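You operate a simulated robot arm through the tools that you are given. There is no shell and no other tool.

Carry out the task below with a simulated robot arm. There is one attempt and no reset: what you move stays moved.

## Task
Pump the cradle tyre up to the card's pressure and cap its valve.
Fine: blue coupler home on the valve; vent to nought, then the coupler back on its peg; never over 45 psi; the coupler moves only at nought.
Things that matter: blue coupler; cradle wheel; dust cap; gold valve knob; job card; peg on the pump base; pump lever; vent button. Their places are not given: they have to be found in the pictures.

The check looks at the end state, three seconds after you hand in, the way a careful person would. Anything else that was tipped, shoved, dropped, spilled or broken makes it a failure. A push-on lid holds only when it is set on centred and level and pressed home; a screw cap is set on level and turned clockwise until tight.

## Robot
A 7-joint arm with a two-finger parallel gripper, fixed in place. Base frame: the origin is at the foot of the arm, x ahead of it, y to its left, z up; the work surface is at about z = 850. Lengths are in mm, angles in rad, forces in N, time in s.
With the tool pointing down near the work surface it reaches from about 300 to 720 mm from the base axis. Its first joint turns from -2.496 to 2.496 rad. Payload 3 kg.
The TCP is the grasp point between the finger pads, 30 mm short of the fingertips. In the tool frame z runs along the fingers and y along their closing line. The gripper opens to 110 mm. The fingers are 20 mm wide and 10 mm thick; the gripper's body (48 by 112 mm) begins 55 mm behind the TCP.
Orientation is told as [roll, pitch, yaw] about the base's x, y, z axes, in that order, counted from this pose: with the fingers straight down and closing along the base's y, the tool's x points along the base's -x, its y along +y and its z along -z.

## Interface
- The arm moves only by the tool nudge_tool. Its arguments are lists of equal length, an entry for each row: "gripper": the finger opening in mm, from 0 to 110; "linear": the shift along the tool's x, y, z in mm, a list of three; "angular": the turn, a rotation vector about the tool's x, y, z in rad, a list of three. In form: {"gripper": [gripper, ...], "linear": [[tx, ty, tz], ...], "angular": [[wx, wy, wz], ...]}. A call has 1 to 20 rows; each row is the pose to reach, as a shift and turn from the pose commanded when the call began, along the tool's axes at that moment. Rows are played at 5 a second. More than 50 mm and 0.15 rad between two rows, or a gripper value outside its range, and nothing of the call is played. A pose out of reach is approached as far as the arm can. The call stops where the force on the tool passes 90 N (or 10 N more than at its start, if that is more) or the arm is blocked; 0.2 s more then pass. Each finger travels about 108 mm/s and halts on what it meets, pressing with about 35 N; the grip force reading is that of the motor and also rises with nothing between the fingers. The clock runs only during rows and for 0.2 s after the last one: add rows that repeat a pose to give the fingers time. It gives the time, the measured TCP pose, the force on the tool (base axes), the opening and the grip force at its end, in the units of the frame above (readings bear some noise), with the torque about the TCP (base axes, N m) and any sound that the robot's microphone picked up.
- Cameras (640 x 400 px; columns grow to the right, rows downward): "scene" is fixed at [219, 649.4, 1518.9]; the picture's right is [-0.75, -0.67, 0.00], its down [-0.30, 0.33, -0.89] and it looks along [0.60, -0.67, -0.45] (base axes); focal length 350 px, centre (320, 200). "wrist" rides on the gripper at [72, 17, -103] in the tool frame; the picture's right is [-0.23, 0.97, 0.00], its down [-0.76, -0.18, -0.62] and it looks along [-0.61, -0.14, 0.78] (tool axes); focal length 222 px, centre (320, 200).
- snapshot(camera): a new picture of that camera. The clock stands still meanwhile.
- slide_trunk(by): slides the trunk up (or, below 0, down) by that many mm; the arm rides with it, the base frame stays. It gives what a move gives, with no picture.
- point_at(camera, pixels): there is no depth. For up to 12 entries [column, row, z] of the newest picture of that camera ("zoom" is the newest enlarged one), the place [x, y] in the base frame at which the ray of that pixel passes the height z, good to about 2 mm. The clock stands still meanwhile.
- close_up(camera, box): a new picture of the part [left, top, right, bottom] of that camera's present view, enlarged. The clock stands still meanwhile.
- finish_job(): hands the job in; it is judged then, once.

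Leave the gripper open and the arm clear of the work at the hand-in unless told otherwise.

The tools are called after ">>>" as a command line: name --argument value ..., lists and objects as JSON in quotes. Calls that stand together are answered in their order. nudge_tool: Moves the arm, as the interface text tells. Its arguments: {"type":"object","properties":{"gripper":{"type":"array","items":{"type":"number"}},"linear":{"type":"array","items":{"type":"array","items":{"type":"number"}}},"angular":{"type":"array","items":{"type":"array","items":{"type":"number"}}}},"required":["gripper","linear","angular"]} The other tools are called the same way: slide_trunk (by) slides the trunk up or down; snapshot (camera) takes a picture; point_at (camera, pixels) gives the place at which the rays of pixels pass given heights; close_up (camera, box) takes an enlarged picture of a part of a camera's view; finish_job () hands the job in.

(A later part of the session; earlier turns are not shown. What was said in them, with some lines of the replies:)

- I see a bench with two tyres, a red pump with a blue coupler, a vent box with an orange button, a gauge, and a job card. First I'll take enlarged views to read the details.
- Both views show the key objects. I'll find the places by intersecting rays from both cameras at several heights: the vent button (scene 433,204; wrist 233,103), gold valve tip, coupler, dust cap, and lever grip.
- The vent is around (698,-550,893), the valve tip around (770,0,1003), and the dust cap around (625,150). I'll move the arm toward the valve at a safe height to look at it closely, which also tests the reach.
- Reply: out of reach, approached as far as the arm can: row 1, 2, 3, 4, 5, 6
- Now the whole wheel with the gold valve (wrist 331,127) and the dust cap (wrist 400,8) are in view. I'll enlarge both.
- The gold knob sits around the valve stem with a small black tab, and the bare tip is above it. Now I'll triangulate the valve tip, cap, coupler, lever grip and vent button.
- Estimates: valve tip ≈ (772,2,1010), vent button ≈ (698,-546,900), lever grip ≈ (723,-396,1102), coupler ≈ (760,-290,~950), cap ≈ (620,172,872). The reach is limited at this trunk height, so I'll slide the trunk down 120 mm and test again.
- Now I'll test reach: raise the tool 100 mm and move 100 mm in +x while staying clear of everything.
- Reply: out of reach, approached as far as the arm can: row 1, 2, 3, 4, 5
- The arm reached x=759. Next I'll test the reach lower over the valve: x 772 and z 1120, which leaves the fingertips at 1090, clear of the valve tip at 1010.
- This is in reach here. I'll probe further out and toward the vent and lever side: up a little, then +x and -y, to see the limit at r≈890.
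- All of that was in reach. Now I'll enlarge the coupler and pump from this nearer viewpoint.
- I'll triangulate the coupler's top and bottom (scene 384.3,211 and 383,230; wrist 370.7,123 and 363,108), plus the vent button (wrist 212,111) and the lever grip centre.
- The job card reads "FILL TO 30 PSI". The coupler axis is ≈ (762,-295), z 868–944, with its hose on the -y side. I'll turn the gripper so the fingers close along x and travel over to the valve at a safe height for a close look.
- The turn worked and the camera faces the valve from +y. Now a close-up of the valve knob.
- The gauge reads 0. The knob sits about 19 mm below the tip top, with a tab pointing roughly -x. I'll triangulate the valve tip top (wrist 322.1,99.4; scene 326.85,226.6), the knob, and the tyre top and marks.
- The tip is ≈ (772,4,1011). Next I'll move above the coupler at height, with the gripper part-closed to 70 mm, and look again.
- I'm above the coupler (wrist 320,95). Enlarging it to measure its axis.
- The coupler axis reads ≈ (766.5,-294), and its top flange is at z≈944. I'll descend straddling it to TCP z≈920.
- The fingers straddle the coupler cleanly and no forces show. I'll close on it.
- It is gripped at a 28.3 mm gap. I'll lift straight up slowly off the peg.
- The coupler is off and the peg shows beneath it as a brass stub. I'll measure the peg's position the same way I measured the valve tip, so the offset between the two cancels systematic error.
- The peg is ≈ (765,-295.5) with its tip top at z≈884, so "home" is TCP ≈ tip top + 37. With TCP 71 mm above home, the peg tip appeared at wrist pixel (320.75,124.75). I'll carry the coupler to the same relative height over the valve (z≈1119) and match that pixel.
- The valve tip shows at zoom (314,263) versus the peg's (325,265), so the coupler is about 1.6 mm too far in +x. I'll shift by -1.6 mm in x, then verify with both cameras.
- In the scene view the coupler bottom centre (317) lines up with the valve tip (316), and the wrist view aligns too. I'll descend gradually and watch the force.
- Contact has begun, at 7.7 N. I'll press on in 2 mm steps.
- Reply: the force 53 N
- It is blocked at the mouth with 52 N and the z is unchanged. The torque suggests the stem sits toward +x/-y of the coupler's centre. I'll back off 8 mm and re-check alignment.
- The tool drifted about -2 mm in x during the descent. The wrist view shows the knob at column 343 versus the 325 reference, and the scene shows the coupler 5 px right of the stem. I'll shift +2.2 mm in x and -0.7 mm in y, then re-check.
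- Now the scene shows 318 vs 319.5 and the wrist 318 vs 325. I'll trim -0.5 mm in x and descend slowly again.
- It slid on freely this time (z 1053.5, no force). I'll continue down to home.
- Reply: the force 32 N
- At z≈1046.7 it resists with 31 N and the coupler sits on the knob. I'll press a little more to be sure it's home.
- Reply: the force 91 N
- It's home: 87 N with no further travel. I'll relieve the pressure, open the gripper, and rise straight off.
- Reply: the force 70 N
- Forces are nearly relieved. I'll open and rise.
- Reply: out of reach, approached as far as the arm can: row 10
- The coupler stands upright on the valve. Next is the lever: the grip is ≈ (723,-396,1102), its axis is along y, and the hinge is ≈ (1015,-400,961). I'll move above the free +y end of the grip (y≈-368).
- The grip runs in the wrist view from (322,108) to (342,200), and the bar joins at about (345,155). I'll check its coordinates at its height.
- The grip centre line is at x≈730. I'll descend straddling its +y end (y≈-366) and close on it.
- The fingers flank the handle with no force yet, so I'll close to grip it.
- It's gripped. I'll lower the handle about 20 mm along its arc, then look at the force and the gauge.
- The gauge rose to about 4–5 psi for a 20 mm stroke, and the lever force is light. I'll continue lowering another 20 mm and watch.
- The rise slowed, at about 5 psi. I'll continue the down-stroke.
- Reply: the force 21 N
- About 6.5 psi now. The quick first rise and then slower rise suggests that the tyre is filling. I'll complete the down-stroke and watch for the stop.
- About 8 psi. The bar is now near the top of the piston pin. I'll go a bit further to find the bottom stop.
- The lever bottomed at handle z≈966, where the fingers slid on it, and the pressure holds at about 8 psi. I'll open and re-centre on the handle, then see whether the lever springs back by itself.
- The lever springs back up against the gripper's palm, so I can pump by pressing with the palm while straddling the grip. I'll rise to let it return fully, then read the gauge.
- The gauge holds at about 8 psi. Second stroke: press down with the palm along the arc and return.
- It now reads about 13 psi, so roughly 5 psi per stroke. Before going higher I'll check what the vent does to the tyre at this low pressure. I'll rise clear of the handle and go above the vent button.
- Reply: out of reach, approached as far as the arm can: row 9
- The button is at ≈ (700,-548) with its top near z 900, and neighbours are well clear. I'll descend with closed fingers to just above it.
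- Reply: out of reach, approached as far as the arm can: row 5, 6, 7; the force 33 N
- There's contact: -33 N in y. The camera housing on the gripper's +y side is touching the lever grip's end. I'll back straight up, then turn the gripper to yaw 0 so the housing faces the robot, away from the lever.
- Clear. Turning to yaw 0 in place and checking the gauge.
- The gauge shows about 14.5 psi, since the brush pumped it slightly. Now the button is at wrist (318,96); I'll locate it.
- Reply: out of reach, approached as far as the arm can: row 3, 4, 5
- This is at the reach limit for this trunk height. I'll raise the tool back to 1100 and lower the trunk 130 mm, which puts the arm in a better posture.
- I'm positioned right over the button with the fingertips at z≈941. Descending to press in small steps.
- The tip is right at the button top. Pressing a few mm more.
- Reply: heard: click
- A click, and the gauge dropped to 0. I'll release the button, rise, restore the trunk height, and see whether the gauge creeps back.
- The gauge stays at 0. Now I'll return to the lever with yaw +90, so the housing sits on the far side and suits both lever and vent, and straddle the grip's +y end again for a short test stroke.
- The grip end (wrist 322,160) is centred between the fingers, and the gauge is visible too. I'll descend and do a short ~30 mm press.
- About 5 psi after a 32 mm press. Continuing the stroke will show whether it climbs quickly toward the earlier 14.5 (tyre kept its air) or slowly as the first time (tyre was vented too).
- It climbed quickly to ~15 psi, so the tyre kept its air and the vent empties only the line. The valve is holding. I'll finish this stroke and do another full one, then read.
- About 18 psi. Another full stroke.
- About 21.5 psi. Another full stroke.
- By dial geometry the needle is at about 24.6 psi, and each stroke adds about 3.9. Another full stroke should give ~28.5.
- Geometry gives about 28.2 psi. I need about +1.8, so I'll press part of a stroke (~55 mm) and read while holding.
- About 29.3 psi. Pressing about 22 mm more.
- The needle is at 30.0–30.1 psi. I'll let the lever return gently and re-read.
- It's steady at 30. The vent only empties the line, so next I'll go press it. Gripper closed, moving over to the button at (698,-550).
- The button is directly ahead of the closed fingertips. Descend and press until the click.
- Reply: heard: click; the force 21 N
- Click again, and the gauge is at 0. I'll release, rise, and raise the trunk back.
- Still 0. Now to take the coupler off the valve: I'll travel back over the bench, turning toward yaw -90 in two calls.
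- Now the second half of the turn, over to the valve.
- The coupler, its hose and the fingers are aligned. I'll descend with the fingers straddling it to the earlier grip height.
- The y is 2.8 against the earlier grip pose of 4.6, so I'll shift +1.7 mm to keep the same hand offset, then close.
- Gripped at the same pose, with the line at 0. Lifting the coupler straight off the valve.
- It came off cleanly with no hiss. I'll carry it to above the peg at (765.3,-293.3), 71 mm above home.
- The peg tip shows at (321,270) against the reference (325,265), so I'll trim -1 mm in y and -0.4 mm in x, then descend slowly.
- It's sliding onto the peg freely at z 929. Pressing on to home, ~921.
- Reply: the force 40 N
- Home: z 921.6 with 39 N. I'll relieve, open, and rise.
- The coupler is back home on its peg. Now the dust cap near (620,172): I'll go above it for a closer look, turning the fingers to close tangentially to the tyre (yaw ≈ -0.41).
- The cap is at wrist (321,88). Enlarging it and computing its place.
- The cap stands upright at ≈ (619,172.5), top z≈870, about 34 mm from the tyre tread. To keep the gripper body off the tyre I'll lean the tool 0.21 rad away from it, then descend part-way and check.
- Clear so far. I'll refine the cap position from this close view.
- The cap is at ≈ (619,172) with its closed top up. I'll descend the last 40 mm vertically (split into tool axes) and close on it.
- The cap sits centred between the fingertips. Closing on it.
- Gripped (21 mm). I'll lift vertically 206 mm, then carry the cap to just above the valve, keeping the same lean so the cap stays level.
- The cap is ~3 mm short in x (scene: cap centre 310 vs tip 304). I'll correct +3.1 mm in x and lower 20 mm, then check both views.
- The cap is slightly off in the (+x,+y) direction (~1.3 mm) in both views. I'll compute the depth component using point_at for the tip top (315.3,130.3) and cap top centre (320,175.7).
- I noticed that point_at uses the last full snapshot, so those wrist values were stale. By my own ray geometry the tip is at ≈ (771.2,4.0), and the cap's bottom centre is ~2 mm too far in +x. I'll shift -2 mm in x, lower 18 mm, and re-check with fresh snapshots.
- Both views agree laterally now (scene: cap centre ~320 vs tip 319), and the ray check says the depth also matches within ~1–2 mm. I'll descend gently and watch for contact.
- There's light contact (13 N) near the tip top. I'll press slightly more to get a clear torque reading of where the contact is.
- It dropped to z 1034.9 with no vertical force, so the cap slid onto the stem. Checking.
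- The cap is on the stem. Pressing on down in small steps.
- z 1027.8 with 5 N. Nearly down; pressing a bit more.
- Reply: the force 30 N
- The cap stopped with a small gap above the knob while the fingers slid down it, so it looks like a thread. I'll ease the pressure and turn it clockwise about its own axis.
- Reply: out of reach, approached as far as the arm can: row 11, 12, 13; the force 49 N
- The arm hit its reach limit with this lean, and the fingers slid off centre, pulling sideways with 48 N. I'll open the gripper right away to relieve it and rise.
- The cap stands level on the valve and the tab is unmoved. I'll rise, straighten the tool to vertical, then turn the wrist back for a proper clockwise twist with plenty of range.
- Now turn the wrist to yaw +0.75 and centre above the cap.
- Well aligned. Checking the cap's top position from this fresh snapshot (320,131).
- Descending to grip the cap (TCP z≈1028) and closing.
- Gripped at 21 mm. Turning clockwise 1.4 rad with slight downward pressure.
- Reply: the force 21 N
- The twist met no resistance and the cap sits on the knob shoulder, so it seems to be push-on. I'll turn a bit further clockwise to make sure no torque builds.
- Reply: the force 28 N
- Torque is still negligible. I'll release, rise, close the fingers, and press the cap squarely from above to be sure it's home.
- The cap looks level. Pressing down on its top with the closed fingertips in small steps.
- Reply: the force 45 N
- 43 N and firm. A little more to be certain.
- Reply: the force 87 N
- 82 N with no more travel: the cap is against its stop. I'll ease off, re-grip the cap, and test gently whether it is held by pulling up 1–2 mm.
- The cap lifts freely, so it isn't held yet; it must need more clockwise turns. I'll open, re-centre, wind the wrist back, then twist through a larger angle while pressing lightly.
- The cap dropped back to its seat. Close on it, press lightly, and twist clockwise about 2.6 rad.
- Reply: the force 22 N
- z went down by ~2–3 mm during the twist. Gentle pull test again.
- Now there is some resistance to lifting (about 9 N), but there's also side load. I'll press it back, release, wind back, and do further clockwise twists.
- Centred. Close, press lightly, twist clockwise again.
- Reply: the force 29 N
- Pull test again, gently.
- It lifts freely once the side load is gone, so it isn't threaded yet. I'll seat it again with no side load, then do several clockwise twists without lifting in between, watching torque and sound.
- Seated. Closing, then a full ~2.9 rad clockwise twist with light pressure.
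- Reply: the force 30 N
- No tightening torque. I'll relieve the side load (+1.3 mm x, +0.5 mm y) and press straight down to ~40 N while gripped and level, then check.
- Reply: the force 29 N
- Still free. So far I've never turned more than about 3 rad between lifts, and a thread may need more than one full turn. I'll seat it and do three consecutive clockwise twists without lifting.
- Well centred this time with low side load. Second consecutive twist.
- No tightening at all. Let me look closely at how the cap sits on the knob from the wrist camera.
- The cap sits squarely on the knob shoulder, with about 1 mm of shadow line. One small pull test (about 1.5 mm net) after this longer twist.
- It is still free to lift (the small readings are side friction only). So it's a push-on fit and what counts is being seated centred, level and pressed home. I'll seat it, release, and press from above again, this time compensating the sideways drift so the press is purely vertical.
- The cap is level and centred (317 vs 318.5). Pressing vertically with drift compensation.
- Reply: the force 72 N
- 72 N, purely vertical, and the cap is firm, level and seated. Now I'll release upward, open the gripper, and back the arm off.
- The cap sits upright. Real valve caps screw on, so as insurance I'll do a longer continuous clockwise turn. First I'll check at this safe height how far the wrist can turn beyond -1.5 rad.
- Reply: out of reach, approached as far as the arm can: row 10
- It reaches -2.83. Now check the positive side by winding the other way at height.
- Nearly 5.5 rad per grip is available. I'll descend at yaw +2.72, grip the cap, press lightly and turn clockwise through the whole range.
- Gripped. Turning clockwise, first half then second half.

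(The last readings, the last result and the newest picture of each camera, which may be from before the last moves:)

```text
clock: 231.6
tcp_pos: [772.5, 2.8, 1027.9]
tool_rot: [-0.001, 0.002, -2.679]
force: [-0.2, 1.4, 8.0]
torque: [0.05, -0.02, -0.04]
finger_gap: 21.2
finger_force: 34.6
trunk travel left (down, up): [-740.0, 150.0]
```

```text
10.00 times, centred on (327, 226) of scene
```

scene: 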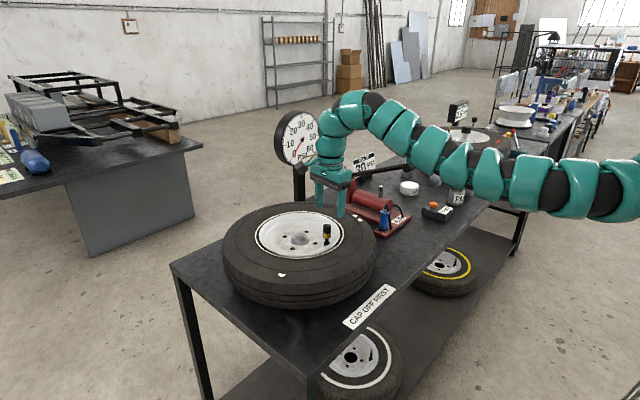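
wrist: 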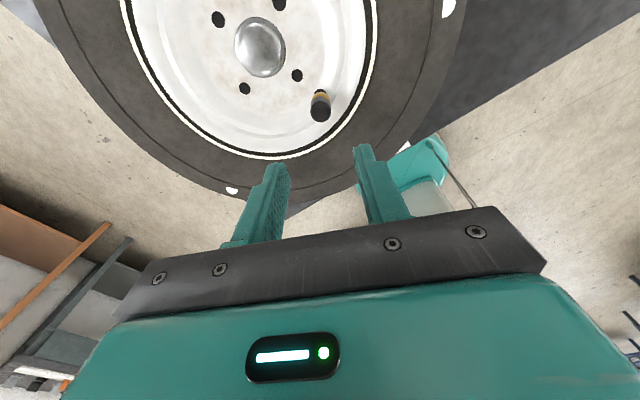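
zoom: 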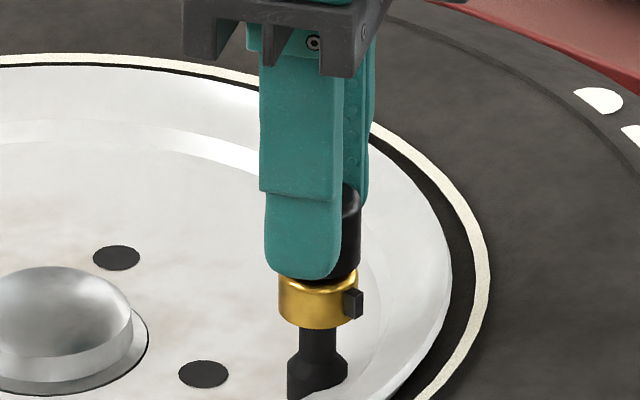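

No torque builds and it's well centred. One more full wind without lifting, to make it almost two continuous turns.

>>> nudge_tool --gripper '[30, 45, 45, 45, 45, 45, 45, 45, 45, 45, 45, 45, 45, 45, 45, 45, 45, 45, 45, 45]' --linear '[[0, 0, -1], [0, 0, -1], [0, 0, -1], [0, 0, -1], [0, 0, -1], [0, 0, -1], [0, 0, -1], [0, 0, -1], [0, 0, -1], [0, 0, -1], [0, 0, -1], [0, 0, -1], [0, 0, -1], [0, 0, -1], [0, 0, -1], [0, 0, -1], [0, 0, -1], [0, 0, -1], [0, 0, -1], [0, 0, -1]]' --angular '[[0, 0, 0], [0, 0, 0], [0, 0, -0.148], [0, 0, -0.296], [0, 0, -0.444], [0, 0, -0.592], [0, 0, -0.74], [0, 0, -0.888], [0, 0, -1.036], [0, 0, -1.184], [0, 0, -1.332], [0, 0, -1.48], [0, 0, -1.628], [0, 0, -1.776], [0, 0, -1.924], [0, 0, -2.072], [0, 0, -2.22], [0, 0, -2.368], [0, 0, -2.516], [0, 0, -2.66]]'

>>> nudge_tool --gripper '[45, 45, 45, 45, 45, 45, 45, 45, 45, 45, 45, 45, 45, 45, 45, 45, 45, 45, 45]' --linear '[[0, 0, 0], [0, 0, 0], [0, 0, 0], [0, 0, 0], [0, 0, 0], [0, 0, 0], [0, 0, 0], [0, 0, 0], [0, 0, 0], [0, 0, 0], [0, 0, 0], [0, 0, 0], [0, 0, 0], [0, 0, 0], [0, 0, 0], [0, 0, 0], [0, 0, 0], [0, 0, 0], [0, 0, 0]]' --angular '[[0, 0, -0.148], [0, 0, -0.296], [0, 0, -0.444], [0, 0, -0.592], [0, 0, -0.74], [0, 0, -0.888], [0, 0, -1.036], [0, 0, -1.184], [0, 0, -1.332], [0, 0, -1.48], [0, 0, -1.628], [0, 0, -1.776], [0, 0, -1.924], [0, 0, -2.072], [0, 0, -2.22], [0, 0, -2.368], [0, 0, -2.516], [0, 0, -2.66], [0, 0, -2.7]]'

>>> close_up --camera "wrist" --box '[270, 110, 370, 210]'

```text
clock: 235.8
tcp_pos: [773.4, 2.4, 1027.7]
tool_rot: [0.0, 0.001, -0.014]
force: [0.2, 0.0, -0.3]
torque: [0.0, -0.01, 0.04]
finger_gap: 45.0
finger_force: 0.1
trunk travel left (down, up): [-740.0, 150.0]
```

```text
clock: 239.8
tcp_pos: [773.3, 2.4, 1028.8]
tool_rot: [0.0, 0.0, 2.688]
force: [-0.2, -0.2, -0.9]
torque: [-0.01, 0.02, 0.01]
finger_gap: 44.9
finger_force: 0.1
trunk travel left (down, up): [-740.0, 150.0]
```

```text
4.00 times, centred on (320, 160) of wrist
```

zoom: 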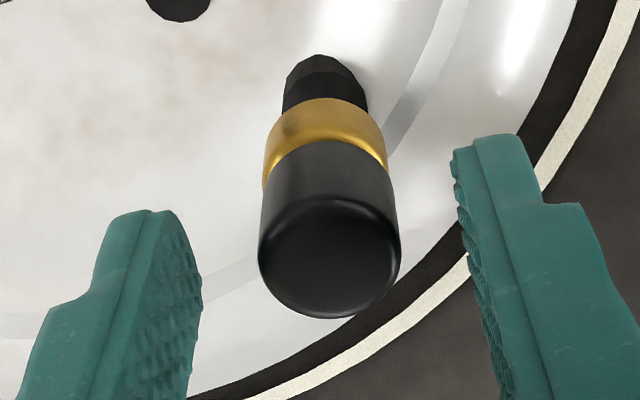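

Centred between the fingers. Close, press lightly, and twist clockwise again through the range.

>>> nudge_tool --gripper '[30, 15, 15, 15]' --linear '[[0, 0, 0], [0, 0, 0], [0, 0, 0], [0, 0, 2]]' --angular '[[0, 0, 0], [0, 0, 0], [0, 0, 0], [0, 0, 0]]'

>>> nudge_tool --gripper '[15, 15, 15, 15, 15, 15, 15, 15, 15, 15, 15, 15, 15, 15, 15, 15, 15, 15, 15, 15]' --linear '[[0, 0, 0], [0, 0, 0], [0, 0, 0], [0, 0, 0], [0, 0, 0], [0, 0, 0], [0, 0, 0], [0, 0, 0], [0, 0, 0], [0, 0, 0], [0, 0, 0], [0, 0, 0], [0, 0, 0], [0, 0, 0], [0, 0, 0], [0, 0, 0], [0, 0, 0], [0, 0, 0], [0, 0, 0], [0, 0, 0]]' --angular '[[0, 0, 0.14], [0, 0, 0.28], [0, 0, 0.42], [0, 0, 0.56], [0, 0, 0.7], [0, 0, 0.84], [0, 0, 0.98], [0, 0, 1.12], [0, 0, 1.26], [0, 0, 1.4], [0, 0, 1.54], [0, 0, 1.68], [0, 0, 1.82], [0, 0, 1.96], [0, 0, 2.1], [0, 0, 2.24], [0, 0, 2.38], [0, 0, 2.52], [0, 0, 2.66], [0, 0, 2.8]]'

>>> nudge_tool --gripper '[15, 15, 15, 15, 15, 15, 15, 15, 15, 15, 15, 15, 15, 15, 15, 15, 15, 15]' --linear '[[0, 0, 0], [0, 0, 0], [0, 0, 0], [0, 0, 0], [0, 0, 0], [0, 0, 0], [0, 0, 0], [0, 0, 0], [0, 0, 0], [0, 0, 0], [0, 0, 0], [0, 0, 0], [0, 0, 0], [0, 0, 0], [0, 0, 0], [0, 0, 0], [0, 0, 0], [0, 0, 0]]' --angular '[[0, 0, 0.14], [0, 0, 0.28], [0, 0, 0.42], [0, 0, 0.56], [0, 0, 0.7], [0, 0, 0.84], [0, 0, 0.98], [0, 0, 1.12], [0, 0, 1.26], [0, 0, 1.4], [0, 0, 1.54], [0, 0, 1.68], [0, 0, 1.82], [0, 0, 1.96], [0, 0, 2.1], [0, 0, 2.24], [0, 0, 2.38], [0, 0, 2.5]]'

>>> close_up --camera "scene" --box '[318, 206, 336, 246]'

```text
clock: 240.8
tcp_pos: [772.5, 2.6, 1028.0]
tool_rot: [-0.001, 0.003, 2.685]
force: [0.6, -1.5, 12.1]
torque: [0.0, -0.05, -0.01]
finger_gap: 21.1
finger_force: 35.3
trunk travel left (down, up): [-740.0, 150.0]
```

```text
clock: 245.0
tcp_pos: [772.7, 4.6, 1026.6]
tool_rot: [-0.001, -0.002, -0.12]
force: [-0.8, -0.1, 12.2]
torque: [-0.02, -0.01, 0.01]
finger_gap: 20.6
finger_force: 35.1
trunk travel left (down, up): [-740.0, 150.0]
```

```text
clock: 248.8
tcp_pos: [771.6, 3.2, 1028.1]
tool_rot: [-0.001, 0.001, -2.621]
force: [-1.1, -0.8, 10.0]
torque: [-0.01, 0.01, 0.01]
finger_gap: 20.9
finger_force: 35.1
trunk travel left (down, up): [-740.0, 150.0]
```

```text
10.00 times, centred on (327, 226) of scene
```

zoom: 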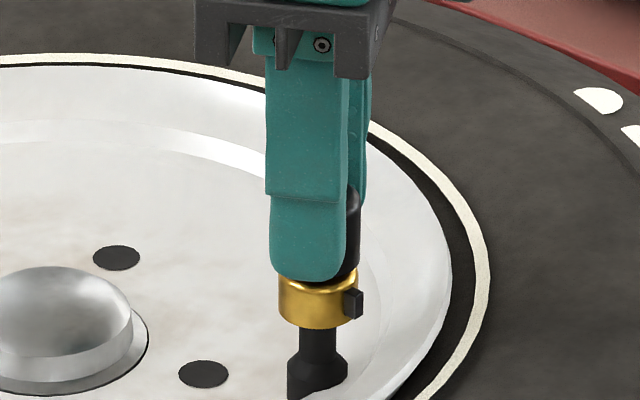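

No thread torque at all, so this is a push-on cap, and it is seated. I'll press once more in the grip, then release carefully and rise clear.

>>> nudge_tool --gripper '[15, 15, 15, 15, 15, 30, 45, 45, 45, 45, 45, 45, 45]' --linear '[[0, 0, 1], [0, 0, 1.8], [0, 0, 1.8], [0, 0, 0], [0, 0, -1], [0, 0, -1], [0, 0, -1], [0, 0, -1], [0, 0, -15], [0, 0, -45], [0, 0, -85], [0, 0, -125], [0, 0, -140]]' --angular '[[0, 0, 0], [0, 0, 0], [0, 0, 0], [0, 0, 0], [0, 0, 0], [0, 0, 0], [0, 0, 0], [0, 0, 0], [0, 0, 0], [0, 0, 0], [0, 0, 0], [0, 0, 0], [0, 0, 0]]'

>>> close_up --camera "scene" --box '[318, 206, 336, 246]'

>>> snapshot --camera "wrist"

```text
clock: 251.6
tcp_pos: [773.4, 3.7, 1166.7]
tool_rot: [-0.001, -0.001, -2.616]
force: [-0.6, 0.1, 0.1]
torque: [0.01, -0.01, -0.02]
finger_gap: 44.9
finger_force: 0.0
trunk travel left (down, up): [-740.0, 150.0]
```

```text
10.00 times, centred on (327, 226) of scene
```

zoom: 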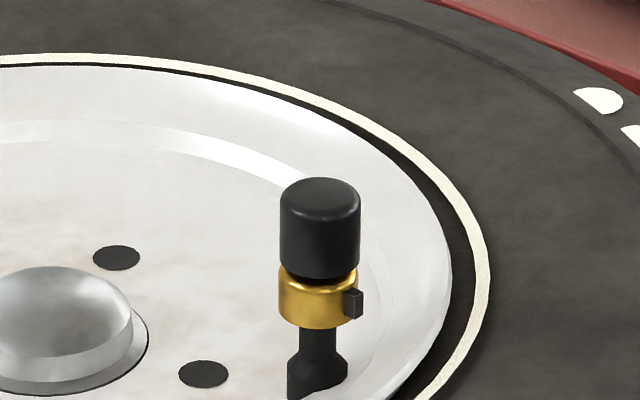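

```text
taken
```

wrist: 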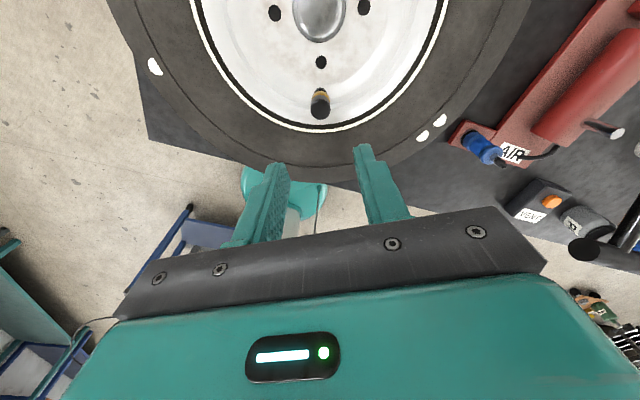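

The cap is upright. Comparing pictures, it seems to spring up ~1 mm after each press, so it may need a firmer push to seat. I'll press again with closed fingertips in fine steps, closer to the limit and drift-compensated, listening for a click.

>>> nudge_tool --gripper '[20, 0, 0, 0, 0, 0, 0, 0]' --linear '[[-0.5, 0, 0], [-1, 0, 30], [-1, 0, 70], [-1, 0, 100], [-1, 0, 116], [-1, 0, 121], [-1, 0, 124], [-0.7, 0.2, 126]]' --angular '[[0, 0, 0], [0, 0, 0], [0, 0, 0], [0, 0, 0], [0, 0, 0], [0, 0, 0], [0, 0, 0], [0, 0, 0]]'

>>> close_up --camera "scene" --box '[320, 220, 334, 242]'

```text
clock: 253.4
tcp_pos: [773.5, 3.5, 1043.3]
tool_rot: [0.002, 0.005, -2.617]
force: [1.5, 0.5, 18.1]
torque: [0.04, -0.05, -0.03]
finger_gap: 0.1
finger_force: 34.6
trunk travel left (down, up): [-740.0, 150.0]
```

```text
16.00 times, centred on (327, 231) of scene
```

zoom: 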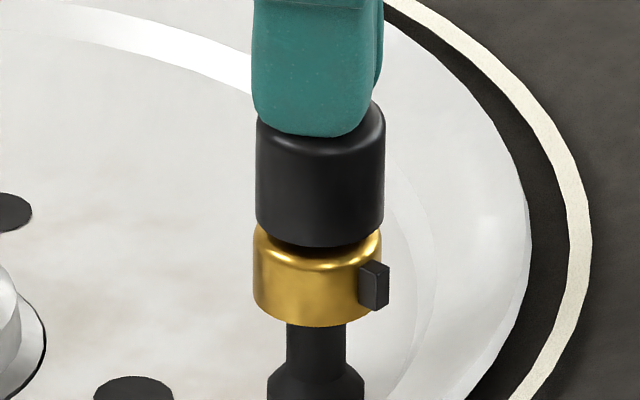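

>>> nudge_tool --gripper '[0, 0, 0]' --linear '[[0.4, 0.2, 2], [0.8, 0.4, 4], [0.8, 0.4, 4]]' --angular '[[0, 0, 0], [0, 0, 0], [0, 0, 0]]'

>>> close_up --camera "scene" --box '[320, 220, 334, 242]'

```text
clock: 254.2
tcp_pos: [772.2, 3.3, 1043.4]
tool_rot: [0.002, 0.012, -2.619]
force: [8.5, 0.6, 57.6]
torque: [0.0, -0.32, 0.0]
finger_gap: 0.0
finger_force: 34.9
trunk travel left (down, up): [-740.0, 150.0]
```

```text
16.00 times, centred on (327, 231) of scene
```

zoom: 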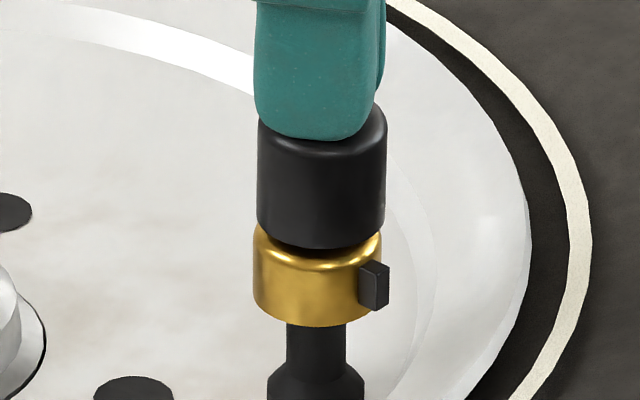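

>>> nudge_tool --gripper '[0, 0, 0, 0]' --linear '[[0.5, 0.3, 1.5], [0.8, 0.5, 2.4], [0.8, 0.5, 2.8], [0.8, 0.5, 2.8]]' --angular '[[0, 0, 0], [0, 0, 0], [0, 0, 0], [0, 0, 0]]'

>>> close_up --camera "scene" --box '[320, 220, 334, 242]'

```text
clock: 255.0
tcp_pos: [772.3, 2.7, 1043.6]
tool_rot: [0.005, 0.019, -2.618]
force: [-13.0, -1.1, 38.0]
torque: [-0.13, 0.47, 0.04]
finger_gap: 0.0
finger_force: 35.5
trunk travel left (down, up): [-740.0, 150.0]
stopped in row 4: the force on the tool passed its limit at 92 N (the readings are from after the stop); the commanded pose is now the measured one
```

```text
16.00 times, centred on (327, 231) of scene
```

zoom: 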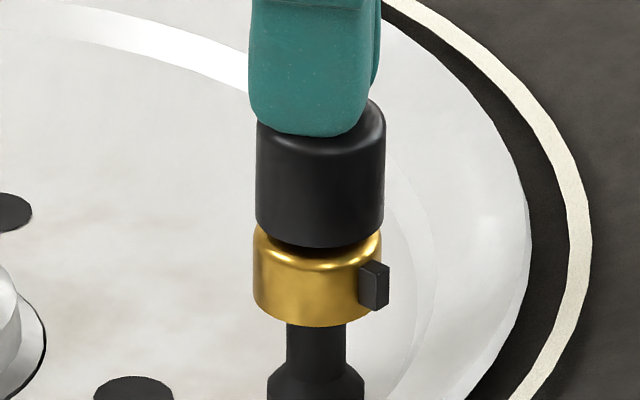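

The 92 N limit was reached with no more travel, so the cap is as far home as it goes. Rising clear now with the gripper open.

>>> nudge_tool --gripper '[0, 0, 0, 0, 30, 60, 90, 110]' --linear '[[0, 0, -6], [0, 0, -20], [0, 0, -50], [0, 0, -85], [0, 0, -115], [0, 0, -120], [0, 0, -120], [0, 0, -120]]' --angular '[[0, 0, 0], [0, 0, 0], [0, 0, 0], [0, 0, 0], [0, 0, 0], [0, 0, 0], [0, 0, 0], [0, 0, 0]]'

>>> close_up --camera "scene" --box '[320, 216, 334, 242]'

>>> close_up --camera "wrist" --box '[290, 70, 350, 130]'

```text
clock: 256.8
tcp_pos: [776.0, 2.3, 1156.8]
tool_rot: [0.003, 0.009, -2.617]
force: [-0.4, 0.5, -0.8]
torque: [0.01, 0.04, -0.01]
finger_gap: 110.0
finger_force: 0.1
trunk travel left (down, up): [-740.0, 150.0]
```

```text
15.38 times, centred on (327, 229) of scene
```

zoom: 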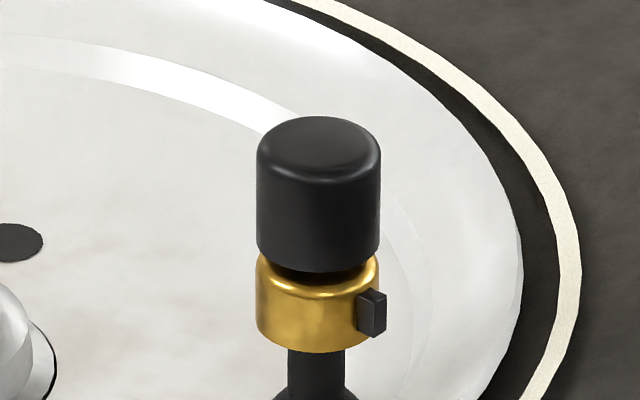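

```text
6.67 times, centred on (320, 100) of wrist
```

zoom: 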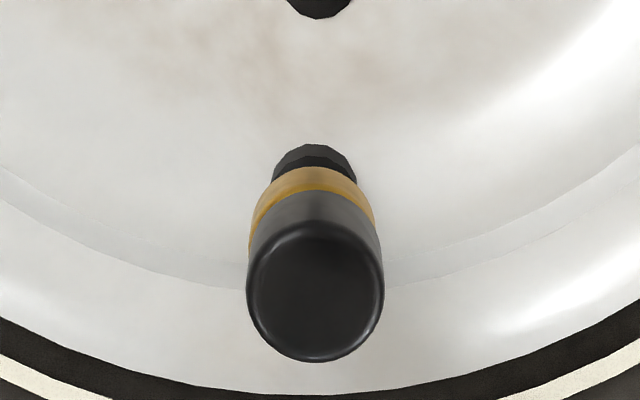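

The cap stands upright on the valve. I'll back the arm away toward the robot and raise the trunk, then do a final overall check.

>>> nudge_tool --gripper '[110, 110, 110, 110]' --linear '[[-26, -15, -5], [-52, -30, -5], [-78, -45, -5], [-104, -60, -5]]' --angular '[[0, 0, 0], [0, 0, 0], [0, 0, 0], [0, 0, 0]]'

>>> slide_trunk --by 140

>>> snapshot --camera "scene"

>>> close_up --camera "scene" --box '[276, 110, 320, 165]'

>>> close_up --camera "scene" --box '[300, 150, 470, 260]'

```text
clock: 257.8
tcp_pos: [676.5, 1.0, 1158.4]
tool_rot: [0.004, 0.008, -2.618]
force: [0.4, -0.3, -0.9]
torque: [0.04, 0.03, -0.02]
finger_gap: 109.9
finger_force: 0.1
out of reach, approached as far as the arm can: row 4
trunk travel left (down, up): [-740.0, 150.0]
```

```text
clock: 259.5
tcp_pos: [675.3, 1.6, 1301.3]
tool_rot: [0.001, 0.009, -2.619]
force: [1.0, -0.2, -0.8]
torque: [0.05, 0.0, -0.02]
finger_gap: 109.9
finger_force: 0.0
trunk travel left (down, up): [-880.0, 10.0]
```

```text
taken
```

scene: 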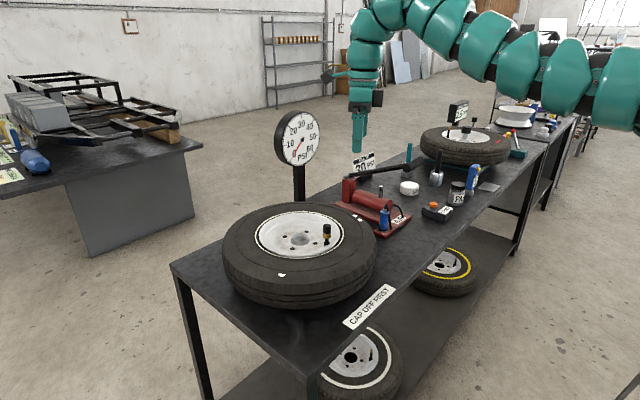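

```text
7.27 times, centred on (298, 138) of scene
```

zoom: 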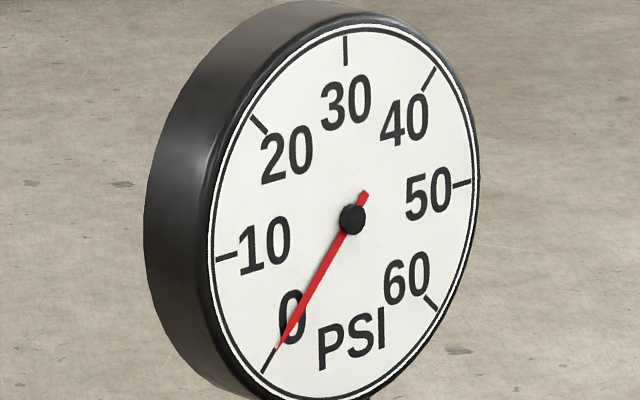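

```text
3.64 times, centred on (385, 205) of scene
```

zoom: 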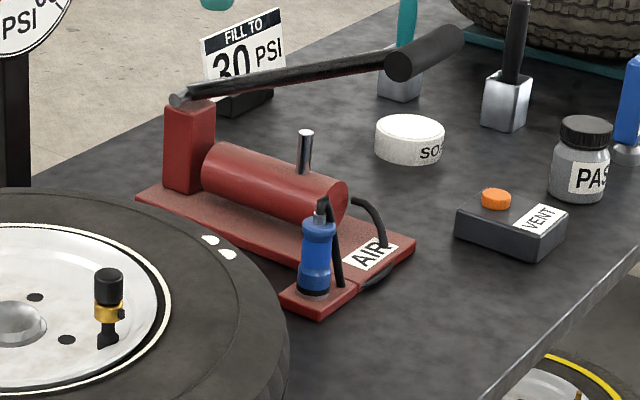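

Final check:
- **Gauge:** line at 0.
- **Coupler:** home on its peg.
- **Lever:** up.
- **Dust cap:** upright and fully down on the valve of the tyre, which was filled to 30 psi. It lifts freely by hand, and I found no thread or click.
- **Everything else:** nothing disturbed, and the arm is clear with the gripper open.

Handing in.

>>> finish_job

```text
The job is handed in.
```

I pumped the cradle tyre to about 30 psi, as the card asks, and put the dust cap on its valve. I could not confirm that the cap is held on.

- **Pressure:** The gauge read about 30 psi before venting and never went above that. I stopped once at about 14.5 psi to test the vent, and the tyre kept its air. After the final vent I had no way to read the tyre again.
- **Coupler:** It went home on the valve, moved only with the gauge at nought, and is back home on its peg.
- **Dust cap:** It is upright and as far down as it goes, leaving about a 1 mm gap above the knob. I pressed it until the arm's 90 N limit stopped me and turned it clockwise nearly two full turns without lifting it. I felt no thread and heard no click, and in pull tests before the last turns and presses it lifted off freely. If the check needs the cap to be held, this is the likeliest failure.
- **Gold valve knob:** I did not turn it. The tyre held air with it as it was, so I took it to be a bleed control, but I did not test that.
- **Contact:** On the first try at the vent, the gripper's camera housing brushed the lever grip. That added about 1.5 psi, and I saw nothing moved or damaged.

At hand-in the gauge read nought, the lever was up, the gripper was open and the arm was clear of the work.
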